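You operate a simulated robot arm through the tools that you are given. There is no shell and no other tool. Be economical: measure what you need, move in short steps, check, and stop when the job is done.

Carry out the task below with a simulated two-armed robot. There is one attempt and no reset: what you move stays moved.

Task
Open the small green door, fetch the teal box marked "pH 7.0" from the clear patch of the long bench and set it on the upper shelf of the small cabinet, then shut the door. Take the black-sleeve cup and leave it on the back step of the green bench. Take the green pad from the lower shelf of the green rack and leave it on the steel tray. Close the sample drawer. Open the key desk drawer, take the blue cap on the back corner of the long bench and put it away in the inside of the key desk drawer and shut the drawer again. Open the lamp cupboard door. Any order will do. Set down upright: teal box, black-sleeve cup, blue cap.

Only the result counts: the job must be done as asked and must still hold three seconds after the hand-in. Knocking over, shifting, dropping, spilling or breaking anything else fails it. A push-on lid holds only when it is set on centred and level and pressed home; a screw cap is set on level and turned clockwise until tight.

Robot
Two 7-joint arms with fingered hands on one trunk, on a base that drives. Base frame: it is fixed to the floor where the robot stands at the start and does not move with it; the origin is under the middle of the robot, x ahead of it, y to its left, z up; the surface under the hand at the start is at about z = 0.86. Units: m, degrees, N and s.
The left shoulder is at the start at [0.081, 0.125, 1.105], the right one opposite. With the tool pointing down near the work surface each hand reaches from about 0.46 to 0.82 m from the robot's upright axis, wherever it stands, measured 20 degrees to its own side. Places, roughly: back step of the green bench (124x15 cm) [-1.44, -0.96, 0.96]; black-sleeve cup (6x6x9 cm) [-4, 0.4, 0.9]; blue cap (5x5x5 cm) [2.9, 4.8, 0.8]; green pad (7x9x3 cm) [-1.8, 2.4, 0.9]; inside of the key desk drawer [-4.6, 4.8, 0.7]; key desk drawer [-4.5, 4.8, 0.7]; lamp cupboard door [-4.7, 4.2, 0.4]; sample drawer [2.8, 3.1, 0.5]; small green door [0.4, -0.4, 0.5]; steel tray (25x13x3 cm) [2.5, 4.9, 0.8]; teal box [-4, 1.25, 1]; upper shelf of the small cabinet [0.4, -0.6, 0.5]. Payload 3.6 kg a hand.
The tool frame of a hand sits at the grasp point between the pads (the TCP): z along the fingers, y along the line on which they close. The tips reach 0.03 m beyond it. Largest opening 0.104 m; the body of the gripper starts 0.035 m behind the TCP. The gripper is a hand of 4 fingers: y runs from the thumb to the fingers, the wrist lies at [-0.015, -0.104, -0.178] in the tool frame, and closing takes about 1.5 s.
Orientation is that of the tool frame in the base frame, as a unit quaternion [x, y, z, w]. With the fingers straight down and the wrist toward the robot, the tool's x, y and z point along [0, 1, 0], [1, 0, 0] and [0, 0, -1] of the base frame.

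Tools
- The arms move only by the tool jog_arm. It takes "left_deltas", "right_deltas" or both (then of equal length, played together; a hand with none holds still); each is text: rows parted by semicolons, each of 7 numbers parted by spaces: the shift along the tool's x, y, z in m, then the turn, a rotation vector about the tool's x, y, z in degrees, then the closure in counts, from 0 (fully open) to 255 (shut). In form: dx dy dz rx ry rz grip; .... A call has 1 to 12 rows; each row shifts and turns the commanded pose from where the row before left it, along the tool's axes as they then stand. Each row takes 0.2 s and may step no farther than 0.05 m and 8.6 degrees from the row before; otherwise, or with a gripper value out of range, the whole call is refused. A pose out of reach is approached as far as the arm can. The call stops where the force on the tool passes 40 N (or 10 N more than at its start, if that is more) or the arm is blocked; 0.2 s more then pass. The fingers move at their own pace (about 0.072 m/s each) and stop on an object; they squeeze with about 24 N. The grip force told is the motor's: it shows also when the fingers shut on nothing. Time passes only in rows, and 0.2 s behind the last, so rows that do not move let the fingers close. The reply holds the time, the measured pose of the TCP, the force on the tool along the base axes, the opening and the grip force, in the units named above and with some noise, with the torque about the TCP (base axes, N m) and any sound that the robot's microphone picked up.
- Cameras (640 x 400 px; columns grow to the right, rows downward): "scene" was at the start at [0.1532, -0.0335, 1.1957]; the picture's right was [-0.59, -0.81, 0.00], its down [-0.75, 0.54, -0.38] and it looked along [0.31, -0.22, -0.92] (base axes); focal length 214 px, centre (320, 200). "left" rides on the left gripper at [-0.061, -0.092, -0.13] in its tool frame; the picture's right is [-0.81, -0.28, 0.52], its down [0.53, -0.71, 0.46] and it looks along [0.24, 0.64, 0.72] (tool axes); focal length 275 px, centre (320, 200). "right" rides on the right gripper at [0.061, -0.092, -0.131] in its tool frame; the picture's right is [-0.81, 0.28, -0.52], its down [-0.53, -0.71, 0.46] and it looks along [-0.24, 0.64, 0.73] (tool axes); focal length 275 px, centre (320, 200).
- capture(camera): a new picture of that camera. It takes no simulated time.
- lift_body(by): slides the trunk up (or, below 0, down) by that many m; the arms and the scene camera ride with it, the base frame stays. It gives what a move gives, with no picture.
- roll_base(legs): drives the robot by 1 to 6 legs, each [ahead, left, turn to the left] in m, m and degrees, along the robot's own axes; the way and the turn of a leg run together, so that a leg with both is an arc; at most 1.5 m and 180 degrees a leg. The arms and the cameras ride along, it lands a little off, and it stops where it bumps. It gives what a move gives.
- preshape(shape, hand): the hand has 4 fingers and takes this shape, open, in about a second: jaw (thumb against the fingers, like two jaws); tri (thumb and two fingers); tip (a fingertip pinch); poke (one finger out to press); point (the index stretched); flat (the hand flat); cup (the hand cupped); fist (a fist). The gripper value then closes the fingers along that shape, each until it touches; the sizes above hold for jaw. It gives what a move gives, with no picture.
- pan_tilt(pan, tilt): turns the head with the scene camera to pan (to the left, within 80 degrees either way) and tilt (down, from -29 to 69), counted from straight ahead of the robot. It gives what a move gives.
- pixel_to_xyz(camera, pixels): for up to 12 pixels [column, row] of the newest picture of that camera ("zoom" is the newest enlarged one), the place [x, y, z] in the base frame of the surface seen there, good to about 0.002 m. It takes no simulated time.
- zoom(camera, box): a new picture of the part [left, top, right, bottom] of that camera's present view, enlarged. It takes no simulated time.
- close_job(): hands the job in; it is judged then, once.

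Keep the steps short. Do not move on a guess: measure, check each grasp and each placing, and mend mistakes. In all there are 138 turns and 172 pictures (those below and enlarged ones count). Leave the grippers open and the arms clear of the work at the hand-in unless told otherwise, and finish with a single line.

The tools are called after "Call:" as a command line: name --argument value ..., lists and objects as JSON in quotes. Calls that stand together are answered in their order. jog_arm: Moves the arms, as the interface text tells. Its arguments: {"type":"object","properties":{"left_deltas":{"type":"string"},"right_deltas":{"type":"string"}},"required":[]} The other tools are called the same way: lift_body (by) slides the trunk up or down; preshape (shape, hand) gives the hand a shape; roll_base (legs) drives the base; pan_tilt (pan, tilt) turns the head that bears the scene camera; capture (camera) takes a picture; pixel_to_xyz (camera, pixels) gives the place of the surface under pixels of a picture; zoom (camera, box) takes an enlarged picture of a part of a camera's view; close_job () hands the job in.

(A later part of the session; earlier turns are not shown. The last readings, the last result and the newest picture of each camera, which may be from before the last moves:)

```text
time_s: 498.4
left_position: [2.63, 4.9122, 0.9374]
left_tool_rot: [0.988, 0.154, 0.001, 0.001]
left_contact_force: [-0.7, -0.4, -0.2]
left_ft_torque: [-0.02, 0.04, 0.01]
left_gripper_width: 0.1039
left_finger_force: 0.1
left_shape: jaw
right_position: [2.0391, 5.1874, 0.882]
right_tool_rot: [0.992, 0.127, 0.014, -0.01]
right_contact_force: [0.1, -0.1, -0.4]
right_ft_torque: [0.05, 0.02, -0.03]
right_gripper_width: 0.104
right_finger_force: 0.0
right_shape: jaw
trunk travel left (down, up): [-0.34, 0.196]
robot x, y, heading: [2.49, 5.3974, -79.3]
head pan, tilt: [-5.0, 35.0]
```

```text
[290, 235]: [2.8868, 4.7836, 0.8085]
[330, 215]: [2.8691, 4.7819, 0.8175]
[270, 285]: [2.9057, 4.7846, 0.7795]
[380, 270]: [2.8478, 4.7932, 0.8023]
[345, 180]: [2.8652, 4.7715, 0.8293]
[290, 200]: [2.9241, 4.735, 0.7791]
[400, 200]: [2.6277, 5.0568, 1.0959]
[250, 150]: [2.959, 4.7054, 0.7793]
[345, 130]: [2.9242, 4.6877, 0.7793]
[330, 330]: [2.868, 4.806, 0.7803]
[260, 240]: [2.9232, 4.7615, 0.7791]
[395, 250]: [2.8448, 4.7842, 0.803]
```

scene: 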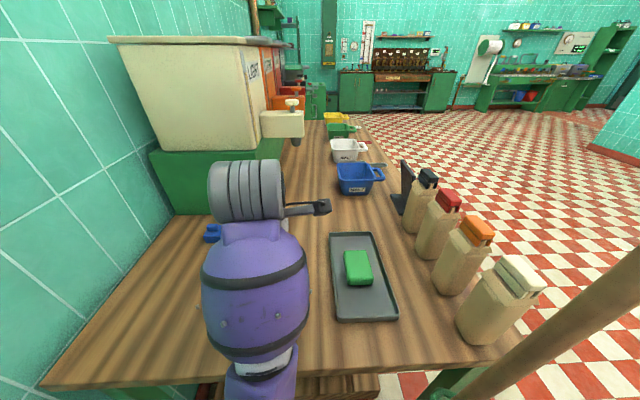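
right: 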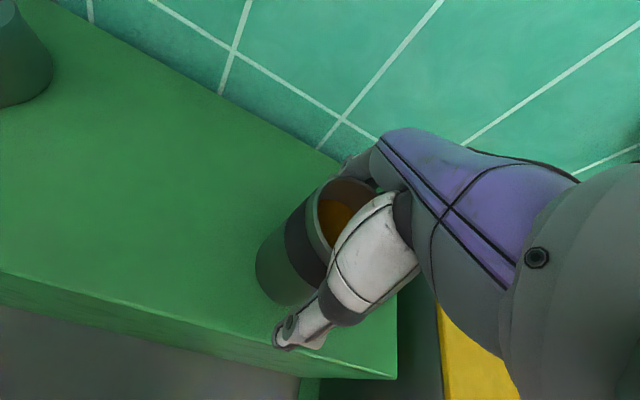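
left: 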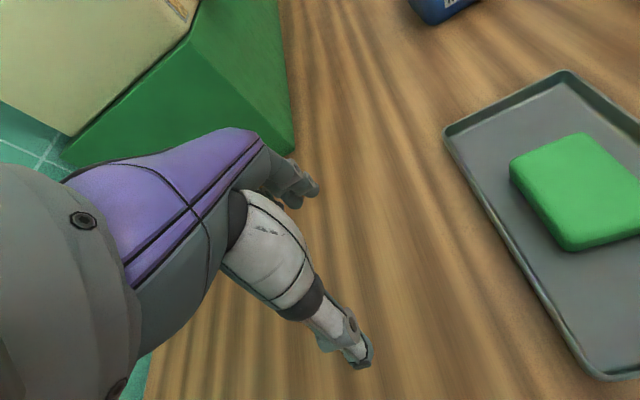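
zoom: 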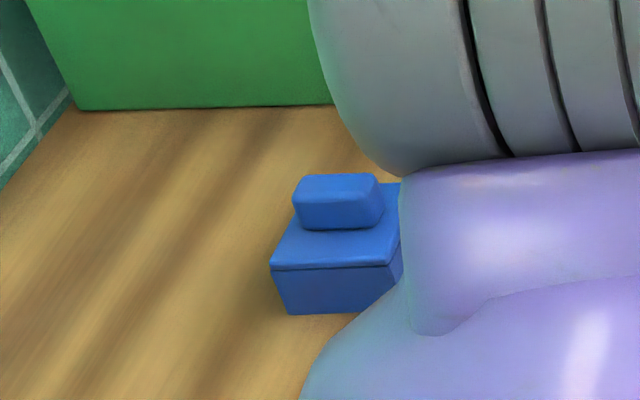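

Cap centre ≈ (2.868, 4.770), body z 0.779–0.808. Shift base slightly, square the hand and move above the cap.

Call:
roll_base --legs '[[0.031, 0.045, 0]]'

Call:
jog_arm --left_deltas "0 0 0 0 0 5.9 40;0 0 0 0 0 5.9 40;0 0 0 0 0 5.9 40;0.037 0.024 0 0 0 0 40;0.037 0.024 0 0 0 0 40;0.037 0.024 0 0 0 0 40;0.037 0.024 0 0 0 0 40;0.037 0.024 0 0 0 0 40;0 0 0 0 0 0 40"

Call:
capture --camera "left"

Call:
pixel_to_xyz --camera "left" --pixels '[[331, 300], [309, 244]]'

```text
time_s: 499.5
left_position: [2.6801, 4.8936, 0.9366]
left_tool_rot: [0.988, 0.155, 0.0, 0.001]
left_contact_force: [-0.1, -0.5, -0.7]
left_ft_torque: [0.0, 0.02, 0.0]
left_gripper_width: 0.1042
left_finger_force: 0.0
left_shape: jaw
right_position: [2.0912, 5.1664, 0.8816]
right_tool_rot: [0.992, 0.126, 0.014, -0.01]
right_contact_force: [0.3, -0.5, -0.2]
right_ft_torque: [-0.03, 0.02, -0.02]
right_gripper_width: 0.104
right_finger_force: 0.0
right_shape: jaw
trunk travel left (down, up): [-0.34, 0.196]
robot x, y, heading: [2.5334, 5.3782, -79.3]
head pan, tilt: [-5.0, 35.0]
```

```text
time_s: 501.5
left_position: [2.8669, 4.7749, 0.9412]
left_tool_rot: [1.0, 0.001, 0.0, 0.003]
left_contact_force: [-0.1, -0.6, 0.2]
left_ft_torque: [0.01, 0.01, 0.0]
left_gripper_width: 0.0881
left_finger_force: 0.1
left_shape: jaw
right_position: [2.0891, 5.1676, 0.882]
right_tool_rot: [0.992, 0.126, 0.015, -0.009]
right_contact_force: [0.3, 0.0, 0.0]
right_ft_torque: [0.02, 0.02, -0.05]
right_gripper_width: 0.104
right_finger_force: 0.0
right_shape: jaw
trunk travel left (down, up): [-0.34, 0.196]
robot x, y, heading: [2.5381, 5.3769, -79.1]
head pan, tilt: [-5.0, 35.0]
```

```text
40 pictures are left
```

left: 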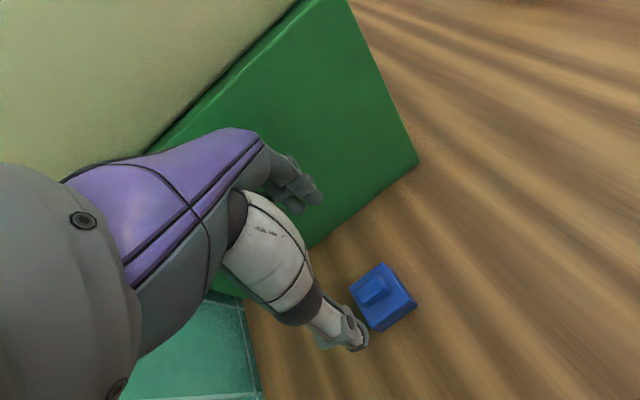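

```text
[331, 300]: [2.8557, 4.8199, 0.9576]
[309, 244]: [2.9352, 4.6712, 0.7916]
```

Call:
pixel_to_xyz --camera "left" --pixels '[[377, 288], [354, 290], [382, 266], [413, 300], [374, 320], [398, 285], [366, 305]]'

```text
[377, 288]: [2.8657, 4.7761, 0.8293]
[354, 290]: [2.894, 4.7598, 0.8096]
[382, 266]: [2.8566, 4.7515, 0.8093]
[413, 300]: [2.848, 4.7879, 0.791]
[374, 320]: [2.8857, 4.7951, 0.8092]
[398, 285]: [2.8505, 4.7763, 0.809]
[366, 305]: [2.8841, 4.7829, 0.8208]
```

The cap is turned ~13°; rotate the hand to match, then lower by the trunk 0.11 m.

Call:
jog_arm --left_deltas "0.002 0 0 0 0 -6.4 40;0.001 0 0 0 0 -6.3 40;0 0 0 0 0 0 40"

Call:
lift_body --by -0.11

Call:
capture --camera "left"

```text
time_s: 502.3
left_position: [2.8687, 4.7725, 0.94]
left_tool_rot: [0.994, 0.113, 0.0, 0.002]
left_contact_force: [-1.1, -0.8, 0.4]
left_ft_torque: [0.01, 0.01, -0.02]
left_gripper_width: 0.088
left_finger_force: 0.1
left_shape: jaw
right_position: [2.0892, 5.1666, 0.8817]
right_tool_rot: [0.992, 0.126, 0.015, -0.01]
right_contact_force: [0.6, -0.5, 0.4]
right_ft_torque: [-0.01, -0.01, -0.01]
right_gripper_width: 0.104
right_finger_force: 0.0
right_shape: jaw
trunk travel left (down, up): [-0.34, 0.196]
robot x, y, heading: [2.5367, 5.3786, -79.2]
head pan, tilt: [-5.0, 35.0]
```

```text
time_s: 503.7
left_position: [2.8575, 4.7802, 0.8728]
left_tool_rot: [0.993, 0.112, 0.004, 0.035]
left_contact_force: [-0.9, 0.3, 0.0]
left_ft_torque: [0.0, 0.0, -0.01]
left_gripper_width: 0.088
left_finger_force: 0.0
left_shape: jaw
right_position: [2.0792, 5.1789, 0.7719]
right_tool_rot: [0.992, 0.126, 0.02, 0.002]
right_contact_force: [-0.7, -0.3, -0.2]
right_ft_torque: [0.01, 0.01, -0.02]
right_gripper_width: 0.1039
right_finger_force: 0.0
right_shape: jaw
trunk travel left (down, up): [-0.23, 0.306]
robot x, y, heading: [2.5341, 5.3805, -79.4]
head pan, tilt: [-5.0, 35.0]
```

```text
39 pictures are left
```

left: 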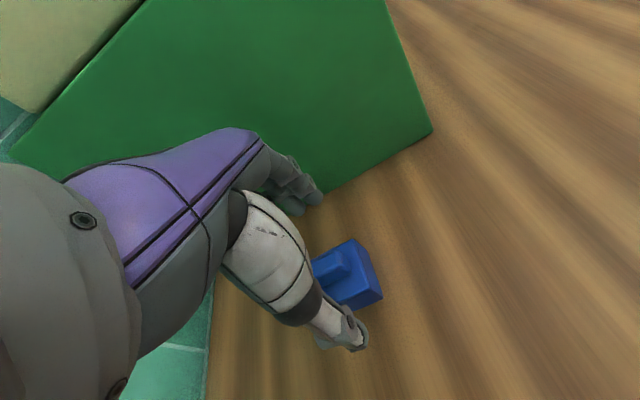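

The arm met the bench edge when the trunk sank. Raise the trunk back and lower with the arm itself instead.

Call:
lift_body --by 0.12

Call:
jog_arm --left_deltas "0 0 0.025 0 0 0 40;0 0 0.025 0 0 0 40;0 0 0.025 0 0 0 40;0 0 0.02 0 0 0 40;0 0 0 0 0 0 40"

Call:
capture --camera "left"

Call:
capture --camera "scene"

```text
time_s: 505.2
left_position: [2.8659, 4.7741, 0.947]
left_tool_rot: [0.994, 0.111, 0.0, 0.001]
left_contact_force: [0.3, 0.2, 0.4]
left_ft_torque: [-0.02, -0.02, 0.01]
left_gripper_width: 0.0877
left_finger_force: 0.1
left_shape: jaw
right_position: [2.0901, 5.1671, 0.894]
right_tool_rot: [0.992, 0.126, 0.014, -0.01]
right_contact_force: [0.0, -0.4, 0.3]
right_ft_torque: [-0.06, -0.01, -0.01]
right_gripper_width: 0.1036
right_finger_force: 0.1
right_shape: jaw
trunk travel left (down, up): [-0.35, 0.186]
robot x, y, heading: [2.5424, 5.3801, -79.3]
head pan, tilt: [-5.0, 35.0]
```

```text
time_s: 506.4
left_position: [2.8654, 4.7735, 0.8532]
left_tool_rot: [0.994, 0.111, 0.0, 0.002]
left_contact_force: [1.3, 0.0, -0.4]
left_ft_torque: [0.0, 0.03, -0.01]
left_gripper_width: 0.0876
left_finger_force: 0.1
left_shape: jaw
right_position: [2.0902, 5.1668, 0.8926]
right_tool_rot: [0.992, 0.127, 0.015, -0.01]
right_contact_force: [0.2, 0.0, -0.5]
right_ft_torque: [-0.03, -0.03, 0.0]
right_gripper_width: 0.1041
right_finger_force: 0.0
right_shape: jaw
trunk travel left (down, up): [-0.35, 0.186]
robot x, y, heading: [2.5391, 5.3791, -79.5]
head pan, tilt: [-5.0, 35.0]
```

```text
38 pictures are left
```

left: 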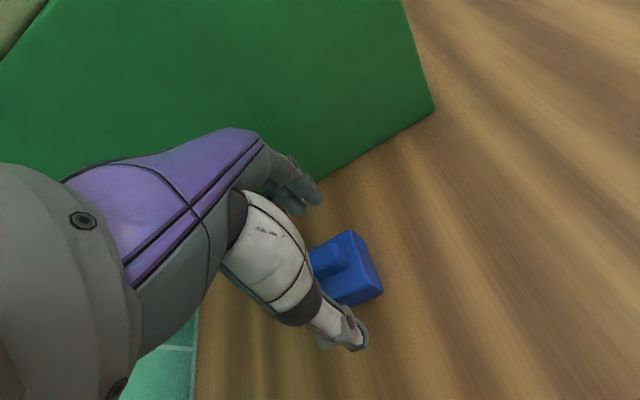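

```text
37 pictures are left
```

scene: 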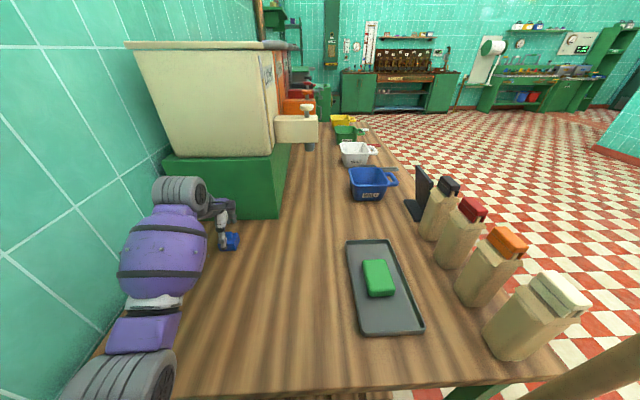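

Lower 3.8 cm more, close on the cap, lift.

Call:
jog_arm --left_deltas "0.002 0 0.02 0 0 0 40;0.002 0 0.018 0 0 0 40;0 0 0 0 0 0 150;0 0 0 0 0 0 255;0 0 0 0 0 0 255;0 0 0 0 0 0 255;0 0 0 0 0 0 255;0 0 -0.02 0 0 0 255;0 0 -0.03 0 0 0 255;0 0 -0.04 0 0 0 255;0 0 -0.03 0 0 0 255;0 0 0 0 0 0 255"

Call:
capture --camera "left"

```text
time_s: 509.0
left_position: [2.8712, 4.7746, 0.9369]
left_tool_rot: [0.994, 0.111, 0.0, 0.002]
left_contact_force: [1.0, -0.1, -0.1]
left_ft_torque: [0.0, 0.02, -0.01]
left_gripper_width: 0.041
left_finger_force: 24.1
left_shape: jaw
right_position: [2.09, 5.167, 0.8932]
right_tool_rot: [0.992, 0.126, 0.015, -0.009]
right_contact_force: [0.1, 0.2, -0.1]
right_ft_torque: [0.03, 0.02, 0.02]
right_gripper_width: 0.104
right_finger_force: 0.0
right_shape: jaw
trunk travel left (down, up): [-0.35, 0.186]
robot x, y, heading: [2.5383, 5.3816, -79.4]
head pan, tilt: [-5.0, 35.0]
```

```text
36 pictures are left
```

left: 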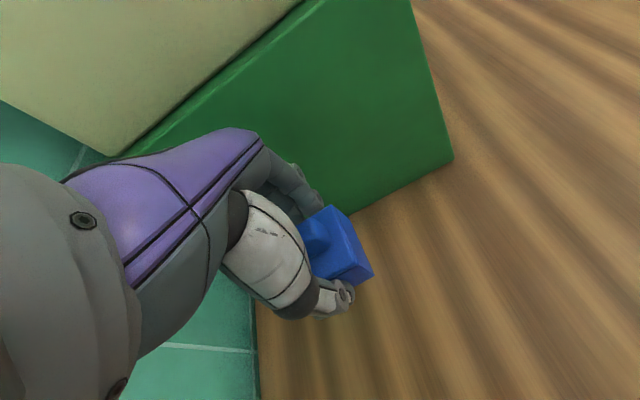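

Cap held. Now to the sample drawer: back out, swing around, and approach the mill at about heading 40°, with the left hand tucked in and the right hand brought forward.

Call:
roll_base --legs '[[-0.6, 0, 0], [0, -1.0, 0], [0, 0, 119.4], [-0.9, -1.07, 0], [-0.9, -1.07, 0]]'

Call:
jog_arm --left_deltas "-0.02 -0.04 0 0 0 0 255;-0.02 -0.04 0 0 0 0 255;-0.02 -0.04 0 0 0 0 255;-0.02 -0.04 0 0 0 0 255;-0.02 -0.03 0 0 0 0 255;0 0 0 0 0 0 255;0 0 0 0 0 0 255;0 0 0 0 0 0 255;0 0 0 0 0 0 255;0 0 0 0 0 0 255;0 0 0 0 0 0 255" --right_deltas "0.014 0.044 0 0 0 0 255;0.014 0.044 0 0 0 0 255;0.014 0.044 0 0 0 0 255;0.014 0.044 0 0 0 0 255;0.014 0.044 0 0 0 0 255;0.014 0.044 0 0 0 0 255;0.014 0.044 0 0 0 0 255;0.014 0.044 0 0 0 0 255;0.014 0.044 0 0 0 0 255;0.014 0.044 0 0 0 0 255;0 0 0 0 0 0 255"

Call:
pan_tilt --pan -25 --tilt 30

Call:
capture --camera "scene"

```text
time_s: 544.4
left_position: [1.7203, 3.4876, 0.9363]
left_tool_rot: [0.429, 0.903, 0.002, 0.002]
left_contact_force: [0.2, -0.1, -0.3]
left_ft_torque: [0.04, 0.0, 0.01]
left_gripper_width: 0.04
left_finger_force: 24.0
left_shape: jaw
right_position: [1.7163, 2.6132, 0.8908]
right_tool_rot: [0.416, 0.909, 0.0, -0.018]
right_contact_force: [0.1, 0.6, -0.5]
right_ft_torque: [-0.03, 0.02, 0.0]
right_gripper_width: 0.1038
right_finger_force: 0.0
right_shape: jaw
trunk travel left (down, up): [-0.35, 0.186]
robot x, y, heading: [1.3259, 2.9224, 37.0]
head pan, tilt: [-5.0, 35.0]
```

```text
time_s: 546.8
left_position: [1.6367, 3.2873, 0.9344]
left_tool_rot: [0.429, 0.903, 0.002, 0.0]
left_contact_force: [-0.2, -0.2, 0.1]
left_ft_torque: [0.02, -0.01, 0.01]
left_gripper_width: 0.04
left_finger_force: 23.9
left_shape: jaw
right_position: [1.9577, 3.0062, 0.8916]
right_tool_rot: [0.416, 0.909, 0.0, -0.017]
right_contact_force: [-0.1, 0.5, 1.1]
right_ft_torque: [0.03, -0.02, -0.02]
right_gripper_width: 0.0001
right_finger_force: 23.9
right_shape: jaw
trunk travel left (down, up): [-0.35, 0.186]
robot x, y, heading: [1.3253, 2.9225, 37.0]
head pan, tilt: [-5.0, 35.0]
```

```text
time_s: 547.7
left_position: [1.637, 3.2893, 0.9339]
left_tool_rot: [0.429, 0.903, 0.002, 0.001]
left_contact_force: [-0.3, -0.4, -0.7]
left_ft_torque: [0.01, 0.0, 0.01]
left_gripper_width: 0.0403
left_finger_force: 24.4
left_shape: jaw
right_position: [1.9576, 3.0066, 0.8909]
right_tool_rot: [0.416, 0.909, -0.001, -0.018]
right_contact_force: [-1.1, 0.9, -0.5]
right_ft_torque: [0.0, -0.02, -0.03]
right_gripper_width: 0.0002
right_finger_force: 24.3
right_shape: jaw
trunk travel left (down, up): [-0.35, 0.186]
robot x, y, heading: [1.3295, 2.9182, 36.9]
head pan, tilt: [-25.0, 30.0]
```

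```text
35 pictures are left
```

scene: 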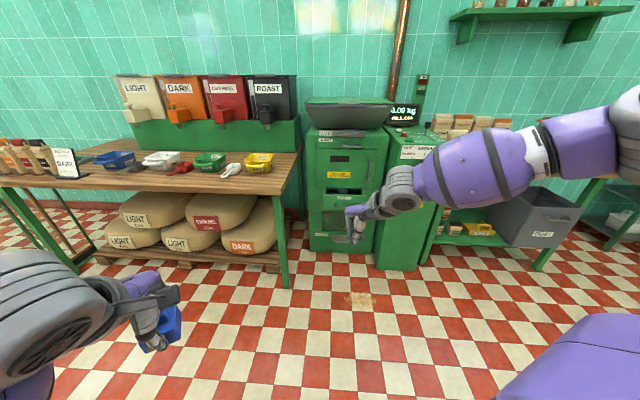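

Call:
zoom --camera "scene" --box '[290, 90, 450, 280]'

Call:
pixel_to_xyz --camera "scene" --pixels '[[340, 175], [338, 200], [325, 205], [335, 215], [345, 228], [330, 245], [320, 165], [370, 205], [328, 195], [375, 150]]'

```text
2.11 times, centred on (370, 185) of scene
```

zoom: 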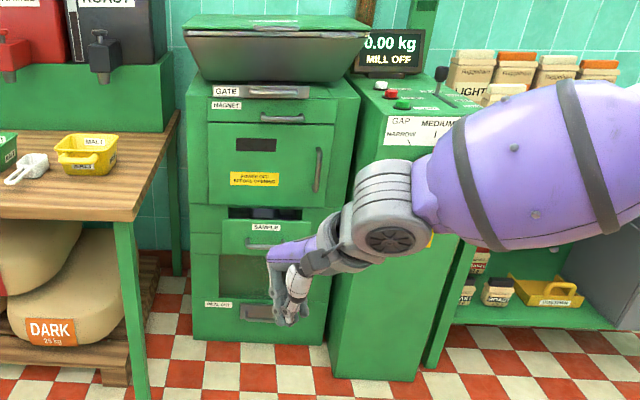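

```text
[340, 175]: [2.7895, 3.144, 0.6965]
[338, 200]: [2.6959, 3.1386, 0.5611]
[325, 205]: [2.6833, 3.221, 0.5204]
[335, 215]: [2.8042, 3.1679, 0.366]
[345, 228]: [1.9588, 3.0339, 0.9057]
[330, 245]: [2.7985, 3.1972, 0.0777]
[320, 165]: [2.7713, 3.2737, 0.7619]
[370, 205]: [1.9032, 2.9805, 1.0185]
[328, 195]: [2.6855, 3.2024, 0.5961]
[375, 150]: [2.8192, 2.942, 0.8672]
```

The SAMPLE drawer front stands at x≈2.69 (z 0.50–0.62) versus ≈2.79 when flush. I'll turn to heading 60°, lower, and push it with the side of the right hand while the left (with the cap) stays clear.

Call:
roll_base --legs '[[0, 0, 23]]'

Call:
lift_body --by -0.25

Call:
jog_arm --right_deltas "0 0 0.03 0 0 0 255;0 0 0.03 0 0 0 255;0 0 0.03 0 0 0 255;0 0 0.025 0 0 0 255;0 0 0 0 0 0 255"

Call:
capture --camera "scene"

```text
time_s: 549.3
left_position: [1.4671, 3.3809, 0.9335]
left_tool_rot: [0.241, 0.971, 0.002, 0.0]
left_contact_force: [0.0, 0.8, 0.7]
left_ft_torque: [-0.02, -0.01, -0.02]
left_gripper_width: 0.0397
left_finger_force: 24.1
left_shape: jaw
right_position: [1.8722, 3.2478, 0.8915]
right_tool_rot: [0.226, 0.974, -0.004, -0.017]
right_contact_force: [0.2, 0.0, -0.1]
right_ft_torque: [-0.01, 0.01, 0.03]
right_gripper_width: 0.0001
right_finger_force: 24.2
right_shape: jaw
trunk travel left (down, up): [-0.35, 0.186]
robot x, y, heading: [1.3256, 2.9225, 60.3]
head pan, tilt: [-25.0, 30.0]
```

```text
time_s: 551.9
left_position: [1.4687, 3.3851, 0.6791]
left_tool_rot: [0.24, 0.971, -0.006, -0.002]
left_contact_force: [0.3, 0.5, -0.1]
left_ft_torque: [-0.02, 0.02, 0.01]
left_gripper_width: 0.0401
left_finger_force: 23.9
left_shape: jaw
right_position: [1.8726, 3.2467, 0.6412]
right_tool_rot: [0.225, 0.974, -0.003, -0.015]
right_contact_force: [-0.7, 0.1, 0.0]
right_ft_torque: [0.0, -0.02, -0.01]
right_gripper_width: 0.0001
right_finger_force: 23.6
right_shape: jaw
trunk travel left (down, up): [-0.1, 0.436]
robot x, y, heading: [1.3295, 2.9207, 60.0]
head pan, tilt: [-25.0, 30.0]
```

```text
time_s: 553.1
left_position: [1.4704, 3.3841, 0.6787]
left_tool_rot: [0.24, 0.971, -0.006, -0.002]
left_contact_force: [0.1, 0.1, -0.4]
left_ft_torque: [0.01, -0.03, -0.03]
left_gripper_width: 0.0398
left_finger_force: 23.8
left_shape: jaw
right_position: [1.868, 3.2476, 0.5242]
right_tool_rot: [0.226, 0.974, -0.004, -0.017]
right_contact_force: [0.4, -0.2, 0.0]
right_ft_torque: [0.0, 0.01, -0.01]
right_gripper_width: 0.0001
right_finger_force: 24.0
right_shape: jaw
trunk travel left (down, up): [-0.1, 0.436]
robot x, y, heading: [1.3265, 2.9162, 60.2]
head pan, tilt: [-25.0, 30.0]
```

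```text
33 pictures are left
```

scene: 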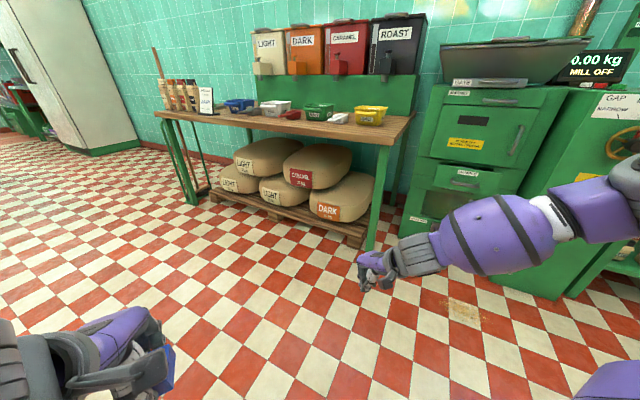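

The forearm would touch first at this angle; heading 45° is better. Turn back 15°, tuck the left hand 10 cm inward, approach, then push along +x.

Call:
jog_arm --left_deltas "-0.034 0 0 0 0 0 255;-0.033 0 0 0 0 0 255;-0.033 0 0 0 0 0 255;0 0 0 0 0 0 255"

Call:
roll_base --legs '[[0, 0, -15], [0.486, -0.453, 0], [0.07, -0.07, 0], [0.06, -0.06, 0]]'

Call:
pan_tilt --pan -35 --tilt 35

Call:
capture --camera "scene"

```text
time_s: 554.1
left_position: [1.5578, 3.3364, 0.6763]
left_tool_rot: [0.239, 0.971, -0.006, -0.002]
left_contact_force: [0.2, 0.0, 0.5]
left_ft_torque: [0.0, 0.02, -0.03]
left_gripper_width: 0.0398
left_finger_force: 24.2
left_shape: jaw
right_position: [1.8683, 3.2487, 0.5245]
right_tool_rot: [0.226, 0.974, -0.004, -0.018]
right_contact_force: [0.4, -0.7, -0.5]
right_ft_torque: [0.02, 0.01, 0.0]
right_gripper_width: 0.0
right_finger_force: 24.1
right_shape: jaw
trunk travel left (down, up): [-0.1, 0.436]
robot x, y, heading: [1.3264, 2.9193, 60.2]
head pan, tilt: [-25.0, 30.0]
```

```text
time_s: 561.0
left_position: [2.4453, 3.2782, 0.6831]
left_tool_rot: [0.363, 0.932, -0.005, 0.004]
left_contact_force: [-0.3, -0.1, -0.5]
left_ft_torque: [0.0, -0.01, 0.0]
left_gripper_width: 0.0397
left_finger_force: 24.1
left_shape: jaw
right_position: [2.7068, 3.1086, 0.5281]
right_tool_rot: [0.341, 0.94, -0.007, -0.026]
right_contact_force: [-3.8, -0.7, 0.8]
right_ft_torque: [0.01, -0.13, 0.0]
right_gripper_width: 0.0
right_finger_force: 23.6
right_shape: jaw
trunk travel left (down, up): [-0.1, 0.436]
robot x, y, heading: [2.1271, 2.9321, 45.2]
head pan, tilt: [-25.0, 30.0]
stopped in leg 4: the robot was blocked; the commanded pose is now the measured one
```

```text
time_s: 561.8
left_position: [2.4452, 3.2797, 0.6812]
left_tool_rot: [0.363, 0.932, -0.003, 0.005]
left_contact_force: [-0.1, -0.1, -0.4]
left_ft_torque: [0.01, -0.02, -0.03]
left_gripper_width: 0.0397
left_finger_force: 23.7
left_shape: jaw
right_position: [2.7069, 3.1079, 0.5273]
right_tool_rot: [0.342, 0.939, -0.009, -0.026]
right_contact_force: [-8.6, 1.8, 6.7]
right_ft_torque: [-0.03, -0.35, 0.05]
right_gripper_width: 0.0001
right_finger_force: 23.7
right_shape: jaw
trunk travel left (down, up): [-0.1, 0.436]
robot x, y, heading: [2.1262, 2.9316, 45.2]
head pan, tilt: [-35.0, 35.0]
```

```text
32 pictures are left
```

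scene: 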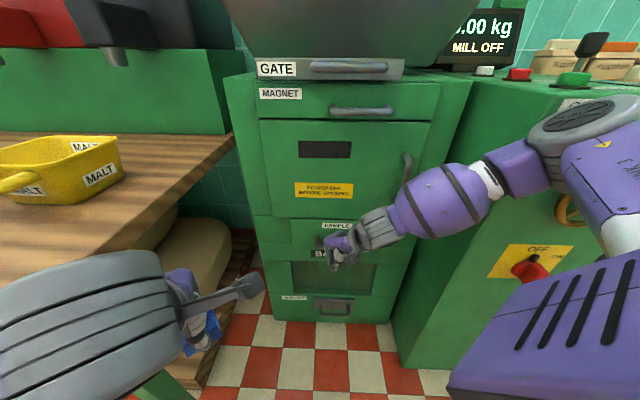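

The drawer looks pushed in. Measure its face against the frame.

Call:
zoom --camera "scene" --box '[240, 190, 400, 310]'

Call:
pixel_to_xyz --camera "scene" --pixels '[[305, 227], [300, 240], [338, 226], [375, 240], [290, 205], [275, 235], [285, 275], [310, 250], [380, 205]]'

```text
3.33 times, centred on (320, 250) of scene
```

zoom: 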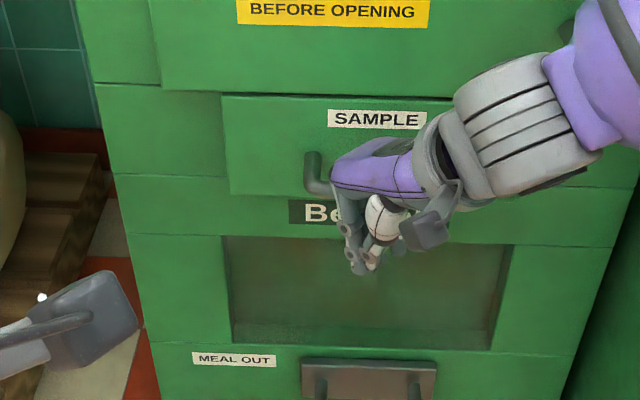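

```text
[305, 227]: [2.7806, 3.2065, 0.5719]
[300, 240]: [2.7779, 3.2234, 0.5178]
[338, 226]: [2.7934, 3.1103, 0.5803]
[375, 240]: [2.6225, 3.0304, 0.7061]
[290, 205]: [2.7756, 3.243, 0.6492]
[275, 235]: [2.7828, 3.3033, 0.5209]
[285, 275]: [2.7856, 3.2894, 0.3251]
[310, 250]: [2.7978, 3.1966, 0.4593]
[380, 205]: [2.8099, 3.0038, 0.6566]
```

The drawer face now sits flush like the door above it (closed). Now off to the key desk: back out, raise the trunk, drive through the corridor.

Call:
roll_base --legs '[[-0.44, 0.44, 0]]'

Call:
lift_body --by 0.28

Call:
roll_base --legs '[[0, 0, 134.8], [0.75, 0.8, 0], [0.75, 0.8, 0], [0.75, 0.8, 0], [1.4, 0, 0]]'

Call:
roll_base --legs '[[0.95, 0, 0], [0, -1.5, 0], [0, -1.5, 0], [0, -1.0, 0]]'

Call:
pan_tilt --pan -5 --tilt 35

Call:
capture --camera "scene"

```text
time_s: 566.2
left_position: [1.8377, 3.2801, 0.6767]
left_tool_rot: [0.365, 0.931, -0.005, -0.003]
left_contact_force: [-0.4, -0.7, -0.8]
left_ft_torque: [0.0, 0.02, 0.0]
left_gripper_width: 0.0399
left_finger_force: 24.4
left_shape: jaw
right_position: [2.0976, 3.1056, 0.516]
right_tool_rot: [0.344, 0.938, -0.013, -0.034]
right_contact_force: [0.2, 0.0, 0.6]
right_ft_torque: [-0.01, 0.02, 0.01]
right_gripper_width: 0.0
right_finger_force: 23.7
right_shape: jaw
trunk travel left (down, up): [-0.1, 0.436]
robot x, y, heading: [1.5045, 2.9387, 45.2]
head pan, tilt: [-35.0, 35.0]
```

```text
time_s: 569.0
left_position: [1.8385, 3.2792, 0.9568]
left_tool_rot: [0.364, 0.931, -0.005, -0.003]
left_contact_force: [-0.8, 0.1, 0.3]
left_ft_torque: [0.0, 0.0, 0.02]
left_gripper_width: 0.0396
left_finger_force: 23.2
left_shape: jaw
right_position: [2.0975, 3.107, 0.7965]
right_tool_rot: [0.344, 0.938, -0.012, -0.033]
right_contact_force: [0.2, -0.2, -0.2]
right_ft_torque: [-0.01, -0.01, -0.01]
right_gripper_width: 0.0
right_finger_force: 23.7
right_shape: jaw
trunk travel left (down, up): [-0.38, 0.156]
robot x, y, heading: [1.5073, 2.9341, 45.2]
head pan, tilt: [-35.0, 35.0]
```

```text
time_s: 602.8
left_position: [-2.7159, 0.6873, 0.9568]
left_tool_rot: [-0.697, 0.717, -0.005, 0.004]
left_contact_force: [1.0, -0.7, 0.0]
left_ft_torque: [-0.02, -0.01, -0.02]
left_gripper_width: 0.0393
left_finger_force: 24.4
left_shape: jaw
right_position: [-2.7568, 0.9954, 0.796]
right_tool_rot: [0.712, -0.702, 0.035, 0.003]
right_contact_force: [-0.6, -0.2, 0.6]
right_ft_torque: [0.01, 0.02, 0.01]
right_gripper_width: 0.0001
right_finger_force: 24.0
right_shape: jaw
trunk travel left (down, up): [-0.38, 0.156]
robot x, y, heading: [-2.2385, 0.6652, 176.4]
head pan, tilt: [-35.0, 35.0]
```

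```text
time_s: 641.9
left_position: [-3.4187, 4.7174, 0.9566]
left_tool_rot: [-0.694, 0.72, -0.005, 0.004]
left_contact_force: [0.7, -0.3, -0.3]
left_ft_torque: [-0.02, 0.0, 0.0]
left_gripper_width: 0.0397
left_finger_force: 23.8
left_shape: jaw
right_position: [-3.4557, 5.0258, 0.7964]
right_tool_rot: [0.709, -0.704, 0.035, 0.003]
right_contact_force: [0.5, 0.9, 0.0]
right_ft_torque: [0.0, 0.01, 0.04]
right_gripper_width: 0.0
right_finger_force: 23.8
right_shape: jaw
trunk travel left (down, up): [-0.38, 0.156]
robot x, y, heading: [-2.9425, 4.688, 175.8]
head pan, tilt: [-35.0, 35.0]
```

```text
time_s: 642.9
left_position: [-3.4183, 4.7162, 0.9571]
left_tool_rot: [-0.694, 0.72, -0.005, 0.004]
left_contact_force: [-0.7, 0.2, -1.3]
left_ft_torque: [0.0, 0.02, 0.03]
left_gripper_width: 0.0392
left_finger_force: 23.4
left_shape: jaw
right_position: [-3.4567, 5.0245, 0.7968]
right_tool_rot: [0.709, -0.704, 0.036, 0.003]
right_contact_force: [0.4, 0.1, -0.8]
right_ft_torque: [0.0, -0.01, -0.01]
right_gripper_width: 0.0001
right_finger_force: 24.0
right_shape: jaw
trunk travel left (down, up): [-0.38, 0.156]
robot x, y, heading: [-2.9416, 4.686, 175.5]
head pan, tilt: [-5.0, 35.0]
```

```text
30 pictures are left
```

scene: 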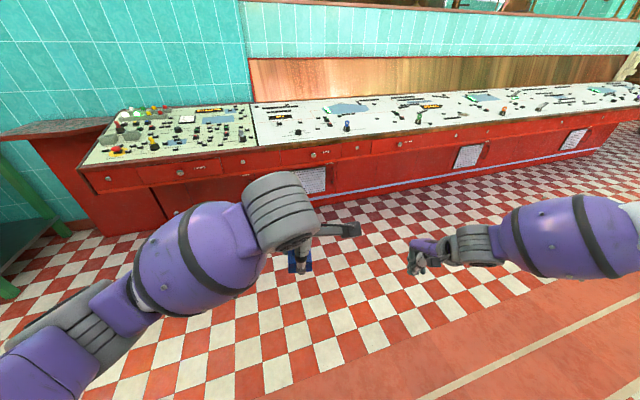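

Call:
zoom --camera "scene" --box '[70, 120, 390, 250]'

Call:
pixel_to_xyz --camera "scene" --pixels '[[314, 155], [242, 161], [180, 171], [110, 178], [190, 195], [370, 147], [345, 155], [285, 158], [330, 165], [310, 180], [185, 212], [420, 141]]'

```text
2.00 times, centred on (230, 185) of scene
```

zoom: 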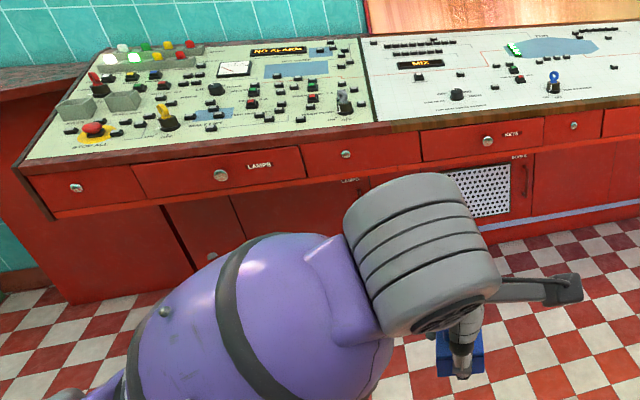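

```text
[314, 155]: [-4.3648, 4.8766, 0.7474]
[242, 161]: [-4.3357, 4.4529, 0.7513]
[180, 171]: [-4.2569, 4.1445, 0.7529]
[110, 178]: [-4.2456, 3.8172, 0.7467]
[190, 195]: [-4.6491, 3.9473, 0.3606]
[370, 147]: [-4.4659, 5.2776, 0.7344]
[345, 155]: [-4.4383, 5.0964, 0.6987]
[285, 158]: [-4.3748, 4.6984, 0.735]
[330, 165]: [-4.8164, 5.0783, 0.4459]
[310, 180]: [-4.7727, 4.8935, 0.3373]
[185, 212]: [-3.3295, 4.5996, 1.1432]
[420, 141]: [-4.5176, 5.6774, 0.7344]
```

The KEYS drawer knob is at (−4.365, 4.877, 0.747); desk front is turned ~9°. I'll drive closer squared to the desk and reorient the right hand: fingers slanting forward-down, closing sideways, open.

Call:
roll_base --legs '[[0.635, 0.036, 0], [0, 0, 13.6]]'

Call:
jog_arm --right_deltas "0 0 0 0 0 -7.5 100;0 0 0 0 0 -7.5 100;0 0 0 0 0 -7.5 100;0 0 0 0 0 -7.5 100;0 0 0 0 0 -7.5 100;0 0 0 0 0 -7.5 100;0 0 0 0 0 -7.5 100;0 0 0 0 0 -7.5 100;0 0 0 0 0 -7.5 100;0 0 0 0 0 -7.5 100;0 0 0 0 0 -7.5 100;0 0 0 0 0 -7.5 100"

Call:
jog_arm --right_deltas "0 0 0 0 -7.5 0 100;0 0 0 0 -7.5 0 100;0 0 0 0 -7.5 0 100;0 0 0 0 -7.5 0 100;0 0 0 0 -7.5 0 100;0 0 0 0 -7.5 0 100;0 0 0 0 0 0 100"

Call:
capture --camera "right"

Call:
capture --camera "scene"

```text
time_s: 647.2
left_position: [-4.028, 4.6174, 0.9575]
left_tool_rot: [0.772, -0.636, 0.005, -0.004]
left_contact_force: [-0.4, -0.1, -0.7]
left_ft_torque: [0.0, -0.01, -0.01]
left_gripper_width: 0.0395
left_finger_force: 24.3
left_shape: jaw
right_position: [-4.1351, 4.9083, 0.7976]
right_tool_rot: [0.785, -0.619, 0.035, -0.001]
right_contact_force: [0.9, 0.6, -0.7]
right_ft_torque: [0.02, 0.02, 0.0]
right_gripper_width: 0.0
right_finger_force: 23.7
right_shape: jaw
trunk travel left (down, up): [-0.38, 0.156]
robot x, y, heading: [-3.5561, 4.6964, -171.0]
head pan, tilt: [-5.0, 35.0]
```

```text
time_s: 649.8
left_position: [-4.0284, 4.6179, 0.9577]
left_tool_rot: [0.772, -0.636, 0.005, -0.004]
left_contact_force: [-0.2, 0.0, 0.3]
left_ft_torque: [-0.01, 0.03, 0.01]
left_gripper_width: 0.0396
left_finger_force: 23.8
left_shape: jaw
right_position: [-4.1357, 4.91, 0.797]
right_tool_rot: [0.992, 0.119, 0.027, 0.025]
right_contact_force: [-0.4, 0.5, -0.5]
right_ft_torque: [0.02, 0.02, 0.01]
right_gripper_width: 0.063
right_finger_force: 0.1
right_shape: jaw
trunk travel left (down, up): [-0.38, 0.156]
robot x, y, heading: [-3.5574, 4.7012, -171.2]
head pan, tilt: [-5.0, 35.0]
```

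```text
time_s: 651.4
left_position: [-4.0276, 4.6175, 0.9579]
left_tool_rot: [0.772, -0.635, 0.005, -0.004]
left_contact_force: [-0.5, 0.6, -1.4]
left_ft_torque: [-0.01, -0.02, -0.04]
left_gripper_width: 0.0394
left_finger_force: 23.7
left_shape: jaw
right_position: [-4.1354, 4.9094, 0.7974]
right_tool_rot: [0.926, 0.099, -0.358, 0.068]
right_contact_force: [-0.1, -0.1, -0.3]
right_ft_torque: [0.03, 0.01, 0.0]
right_gripper_width: 0.0629
right_finger_force: 0.0
right_shape: jaw
trunk travel left (down, up): [-0.38, 0.156]
robot x, y, heading: [-3.5573, 4.696, -170.9]
head pan, tilt: [-5.0, 35.0]
```

```text
28 pictures are left
```

right: 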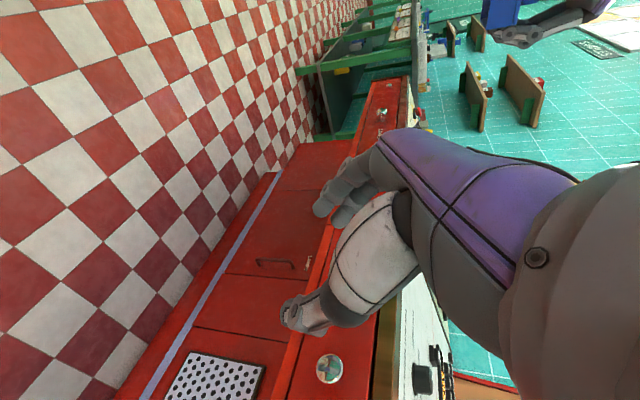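

```text
27 pictures are left
```

scene: 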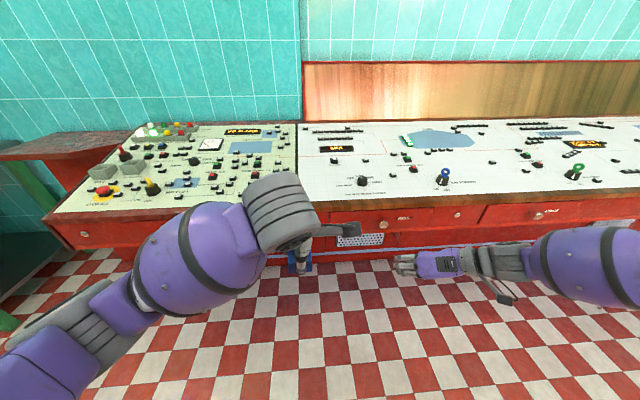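

KEYS knob visible at (330,368) in the right view, and a bar handle on a cupboard door at (275,262). Measuring both.

Call:
pixel_to_xyz --camera "right" --pixels '[[330, 368], [340, 360], [320, 350], [262, 262], [278, 263], [293, 267], [308, 262], [255, 240], [290, 215], [330, 150], [381, 113], [300, 285]]'

Call:
pixel_to_xyz --camera "scene" --pixels '[[384, 222], [360, 222], [420, 215], [400, 205], [375, 208], [384, 229]]'

Call:
zoom --camera "right" --box '[180, 120, 420, 400]'

```text
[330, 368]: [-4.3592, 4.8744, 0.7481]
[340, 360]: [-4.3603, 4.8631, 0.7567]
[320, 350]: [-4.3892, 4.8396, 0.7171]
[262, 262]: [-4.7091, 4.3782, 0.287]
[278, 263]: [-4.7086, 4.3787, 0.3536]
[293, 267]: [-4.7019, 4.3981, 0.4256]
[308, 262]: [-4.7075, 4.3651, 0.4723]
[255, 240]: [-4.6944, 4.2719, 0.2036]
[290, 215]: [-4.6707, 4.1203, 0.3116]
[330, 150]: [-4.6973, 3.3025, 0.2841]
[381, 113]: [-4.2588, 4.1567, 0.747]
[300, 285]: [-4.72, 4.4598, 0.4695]
```

```text
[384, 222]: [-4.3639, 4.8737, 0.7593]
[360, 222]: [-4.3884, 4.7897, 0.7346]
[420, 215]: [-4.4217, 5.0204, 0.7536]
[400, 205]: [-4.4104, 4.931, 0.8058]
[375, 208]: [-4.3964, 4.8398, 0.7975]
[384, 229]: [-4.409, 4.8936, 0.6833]
```

```text
1.43 times, centred on (300, 260) of right
```

zoom: 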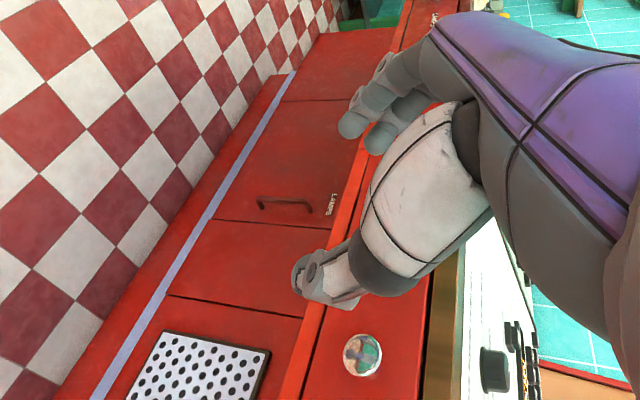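

The LAMPS cupboard handle is a vertical bar near (−4.69, 4.38, 0.35–0.43). First the KEYS drawer: lower the trunk 4.3 cm and drive 0.18 ahead.

Call:
lift_body --by -0.043

Call:
roll_base --legs '[[0.18, 0, 0]]'

Call:
capture --camera "right"

```text
time_s: 652.2
left_position: [-4.0278, 4.6177, 0.913]
left_tool_rot: [0.772, -0.636, 0.004, -0.004]
left_contact_force: [-0.4, -0.6, 0.2]
left_ft_torque: [0.02, 0.03, -0.04]
left_gripper_width: 0.0397
left_finger_force: 24.6
left_shape: jaw
right_position: [-4.1346, 4.9093, 0.753]
right_tool_rot: [0.926, 0.1, -0.356, 0.068]
right_contact_force: [1.0, 0.7, -1.0]
right_ft_torque: [-0.01, -0.05, 0.0]
right_gripper_width: 0.0632
right_finger_force: 0.0
right_shape: jaw
trunk travel left (down, up): [-0.337, 0.199]
robot x, y, heading: [-3.556, 4.6953, -171.1]
head pan, tilt: [-5.0, 35.0]
```

```text
time_s: 653.7
left_position: [-4.2062, 4.5917, 0.9138]
left_tool_rot: [0.77, -0.638, 0.006, -0.005]
left_contact_force: [-0.4, -0.5, -0.4]
left_ft_torque: [0.04, -0.01, -0.02]
left_gripper_width: 0.0396
left_finger_force: 23.6
left_shape: jaw
right_position: [-4.3123, 4.8856, 0.7533]
right_tool_rot: [0.927, 0.096, -0.356, 0.067]
right_contact_force: [-0.6, -0.2, -0.6]
right_ft_torque: [0.03, -0.02, -0.02]
right_gripper_width: 0.0629
right_finger_force: 0.1
right_shape: jaw
trunk travel left (down, up): [-0.337, 0.199]
robot x, y, heading: [-3.7375, 4.671, -171.5]
head pan, tilt: [-5.0, 35.0]
```

```text
25 pictures are left
```

right: 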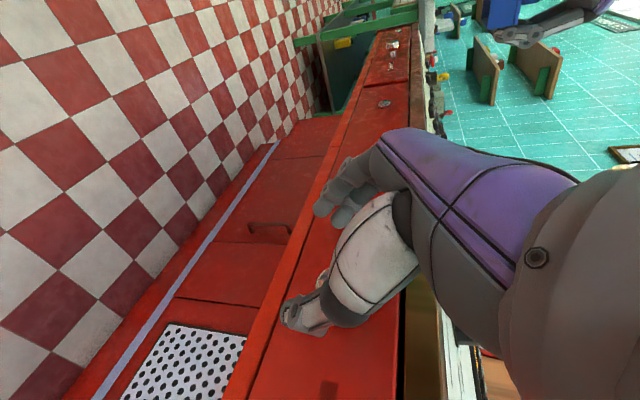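

Knob is between the fingers' line. Final approach of 5.6 cm toward the knob, then close.

Call:
jog_arm --right_deltas "-0.02 -0.0006 0.0195 0 0 0 100;-0.0205 -0.0007 0.0192 0 0 0 100;0 0 0 0 0 0 100"

Call:
jog_arm --right_deltas "0 0 0 0 0 0 255;0 0 0 0 0 0 255;0 0 0 0 0 0 255;0 0 0 0 0 0 255;0 0 0 0 0 0 255;0 0 0 0 0 0 255"

Call:
capture --camera "right"

```text
time_s: 654.5
left_position: [-4.2053, 4.5936, 0.9157]
left_tool_rot: [0.77, -0.638, 0.005, -0.004]
left_contact_force: [-0.5, 0.3, -0.5]
left_ft_torque: [0.0, -0.04, 0.0]
left_gripper_width: 0.0395
left_finger_force: 24.1
left_shape: jaw
right_position: [-4.364, 4.8745, 0.7513]
right_tool_rot: [0.928, 0.097, -0.354, 0.068]
right_contact_force: [23.2, 5.3, 1.2]
right_ft_torque: [-0.06, 0.0, 0.96]
right_gripper_width: 0.0634
right_finger_force: 0.1
right_shape: jaw
trunk travel left (down, up): [-0.337, 0.199]
robot x, y, heading: [-3.736, 4.6679, -171.4]
head pan, tilt: [-5.0, 35.0]
```

```text
time_s: 655.9
left_position: [-4.2051, 4.5941, 0.915]
left_tool_rot: [0.77, -0.638, 0.004, -0.004]
left_contact_force: [-0.5, 0.7, 0.2]
left_ft_torque: [0.0, 0.0, -0.02]
left_gripper_width: 0.0393
left_finger_force: 24.4
left_shape: jaw
right_position: [-4.3652, 4.876, 0.7522]
right_tool_rot: [0.927, 0.098, -0.356, 0.066]
right_contact_force: [23.0, 5.9, -7.7]
right_ft_torque: [-0.33, 0.09, 1.47]
right_gripper_width: 0.0195
right_finger_force: 23.9
right_shape: jaw
trunk travel left (down, up): [-0.337, 0.199]
robot x, y, heading: [-3.7351, 4.6723, -171.3]
head pan, tilt: [-5.0, 35.0]
```

```text
24 pictures are left
```

right: 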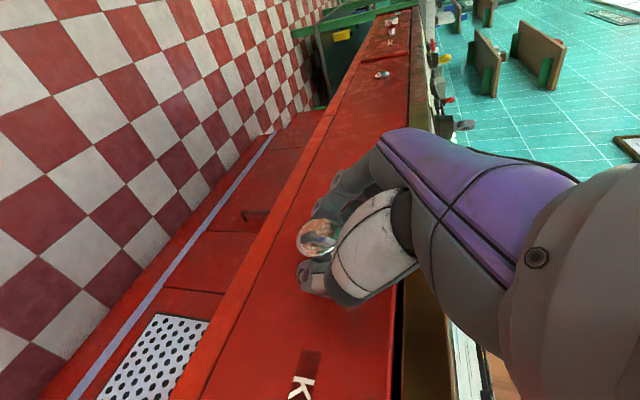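

The knob is pinched (0.0195 m). Pull by backing the base 0.2 m and look.

Call:
roll_base --legs '[[-0.2, 0, 0]]'

Call:
pan_tilt --pan -15 --tilt 50

Call:
capture --camera "scene"

```text
time_s: 657.6
left_position: [-4.0059, 4.6246, 0.9136]
left_tool_rot: [0.768, -0.64, 0.005, -0.005]
left_contact_force: [-0.6, 1.1, 0.3]
left_ft_torque: [0.0, 0.01, 0.0]
left_gripper_width: 0.0398
left_finger_force: 24.0
left_shape: jaw
right_position: [-4.1667, 4.908, 0.752]
right_tool_rot: [0.928, 0.095, -0.355, 0.066]
right_contact_force: [-0.5, -5.8, -20.9]
right_ft_torque: [-0.17, -0.01, 1.13]
right_gripper_width: 0.0179
right_finger_force: 24.1
right_shape: jaw
trunk travel left (down, up): [-0.337, 0.199]
robot x, y, heading: [-3.5289, 4.7018, -171.5]
head pan, tilt: [-5.0, 35.0]
```

```text
time_s: 658.3
left_position: [-4.005, 4.6261, 0.9136]
left_tool_rot: [0.768, -0.64, 0.005, -0.004]
left_contact_force: [-0.6, 0.4, -1.4]
left_ft_torque: [-0.01, 0.02, 0.02]
left_gripper_width: 0.0395
left_finger_force: 23.7
left_shape: jaw
right_position: [-4.1643, 4.908, 0.7489]
right_tool_rot: [0.928, 0.094, -0.355, 0.066]
right_contact_force: [1.3, -1.0, -12.1]
right_ft_torque: [-0.28, 0.16, 1.13]
right_gripper_width: 0.0177
right_finger_force: 23.9
right_shape: jaw
trunk travel left (down, up): [-0.337, 0.199]
robot x, y, heading: [-3.5336, 4.7, -171.5]
head pan, tilt: [-15.0, 50.0]
```

```text
23 pictures are left
```

scene: 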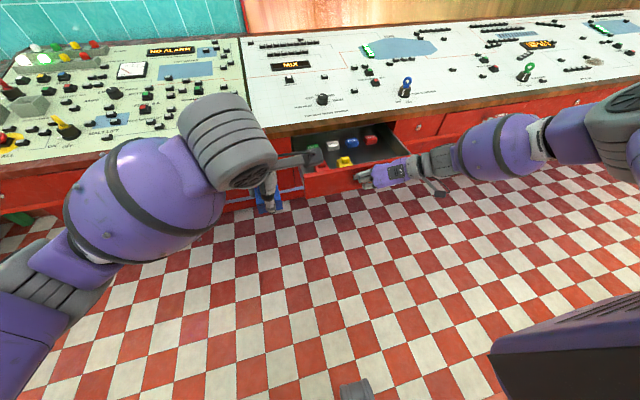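

The drawer is open 0.2 m with other caps inside. Zoom to find a free spot.

Call:
zoom --camera "scene" --box '[280, 110, 440, 210]'

Call:
pixel_to_xyz --camera "scene" --pixels '[[318, 150], [333, 145], [352, 143], [370, 140], [345, 160], [325, 162], [375, 152], [360, 155], [310, 172], [405, 157], [395, 145], [300, 152]]'

```text
4.00 times, centred on (360, 160) of scene
```

zoom: 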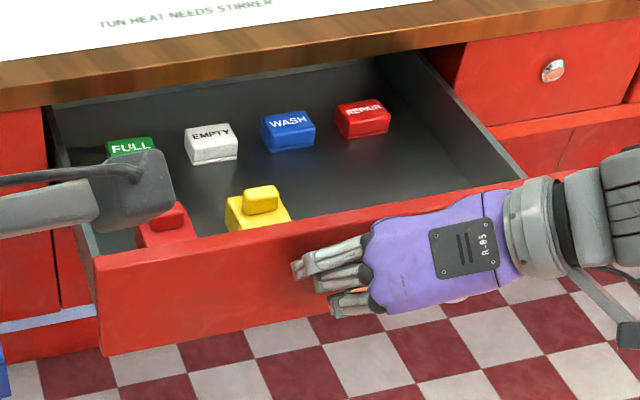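

```text
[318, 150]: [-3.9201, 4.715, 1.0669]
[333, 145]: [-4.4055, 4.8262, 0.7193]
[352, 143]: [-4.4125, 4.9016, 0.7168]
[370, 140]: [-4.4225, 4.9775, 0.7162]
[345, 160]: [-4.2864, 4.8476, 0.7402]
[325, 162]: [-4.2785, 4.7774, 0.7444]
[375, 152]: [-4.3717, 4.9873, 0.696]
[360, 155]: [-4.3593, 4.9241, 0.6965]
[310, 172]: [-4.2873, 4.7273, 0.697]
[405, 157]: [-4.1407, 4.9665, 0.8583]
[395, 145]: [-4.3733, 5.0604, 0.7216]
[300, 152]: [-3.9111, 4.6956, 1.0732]
```

Free spot inside at about (−4.31, 4.965), floor z≈0.697. Release the knob, draw the right hand back, and shift the base so the left hand is over the drawer.

Call:
jog_arm --right_deltas "0 0 0 0 0 0 60;0 0 0 0 0 0 60;0 0 0 0 0 0 60;0.0294 0.0036 -0.0269 0 0 0 60;0.0294 0.0036 -0.0269 0 0 0 60;0.0294 0.0036 -0.0269 0 0 0 60;0.0294 0.0036 -0.0269 0 0 0 60"

Call:
roll_base --legs '[[0, -0.377, 0], [0.168, 0, 0]]'

Call:
jog_arm --left_deltas "0 0.04 0 0 0 0 255;0 0.04 0 0 0 0 255;0 0 0 0 0 0 255"

Call:
capture --camera "left"

Call:
capture --camera "scene"

```text
time_s: 659.9
left_position: [-4.0041, 4.6251, 0.9144]
left_tool_rot: [0.768, -0.64, 0.005, -0.004]
left_contact_force: [0.3, 0.1, -0.6]
left_ft_torque: [-0.01, 0.0, 0.01]
left_gripper_width: 0.0397
left_finger_force: 23.8
left_shape: jaw
right_position: [-4.0068, 4.9292, 0.7555]
right_tool_rot: [0.927, 0.094, -0.357, 0.067]
right_contact_force: [0.2, -0.2, -1.3]
right_ft_torque: [-0.01, 0.01, -0.04]
right_gripper_width: 0.0792
right_finger_force: 0.1
right_shape: jaw
trunk travel left (down, up): [-0.337, 0.199]
robot x, y, heading: [-3.5363, 4.6984, -171.8]
head pan, tilt: [-15.0, 50.0]
```

```text
time_s: 665.0
left_position: [-4.2303, 4.982, 0.9124]
left_tool_rot: [0.77, -0.638, 0.004, -0.004]
left_contact_force: [-0.4, -0.3, 0.3]
left_ft_torque: [-0.01, -0.03, 0.01]
left_gripper_width: 0.0391
left_finger_force: 23.6
left_shape: jaw
right_position: [-4.2336, 5.2857, 0.7542]
right_tool_rot: [0.927, 0.097, -0.356, 0.067]
right_contact_force: [-0.1, -1.0, 0.4]
right_ft_torque: [-0.01, -0.03, -0.01]
right_gripper_width: 0.0795
right_finger_force: 0.1
right_shape: jaw
trunk travel left (down, up): [-0.337, 0.199]
robot x, y, heading: [-3.7558, 5.0631, -171.4]
head pan, tilt: [-15.0, 50.0]
```

```text
time_s: 665.8
left_position: [-4.3096, 4.9667, 0.9141]
left_tool_rot: [0.77, -0.638, 0.005, -0.004]
left_contact_force: [0.3, 0.2, -0.7]
left_ft_torque: [-0.03, -0.03, 0.02]
left_gripper_width: 0.0395
left_finger_force: 24.2
left_shape: jaw
right_position: [-4.2331, 5.2866, 0.7539]
right_tool_rot: [0.927, 0.097, -0.356, 0.067]
right_contact_force: [0.4, -0.8, -0.5]
right_ft_torque: [0.01, -0.01, 0.05]
right_gripper_width: 0.0793
right_finger_force: 0.0
right_shape: jaw
trunk travel left (down, up): [-0.337, 0.199]
robot x, y, heading: [-3.7625, 5.0663, -171.4]
head pan, tilt: [-15.0, 50.0]
```

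```text
21 pictures are left
```

left: 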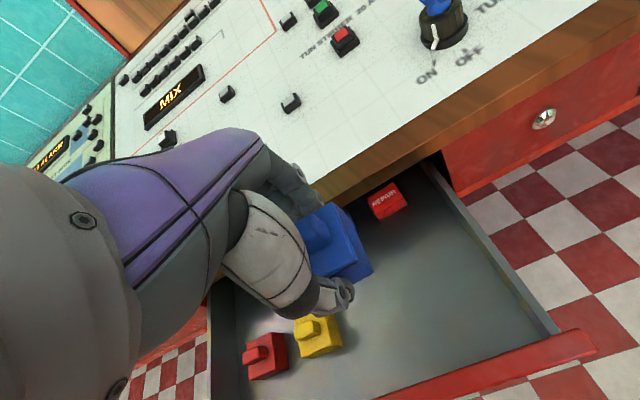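

```text
20 pictures are left
```

scene: 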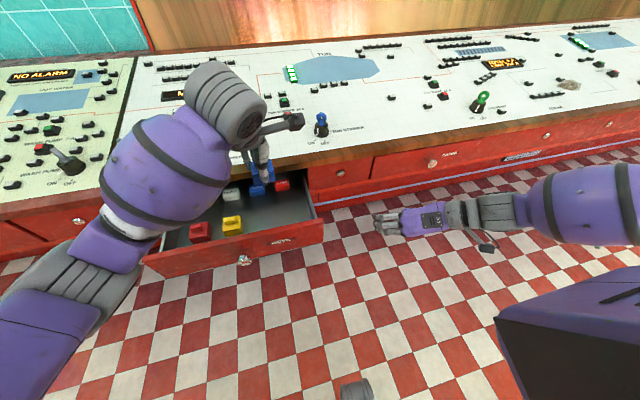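

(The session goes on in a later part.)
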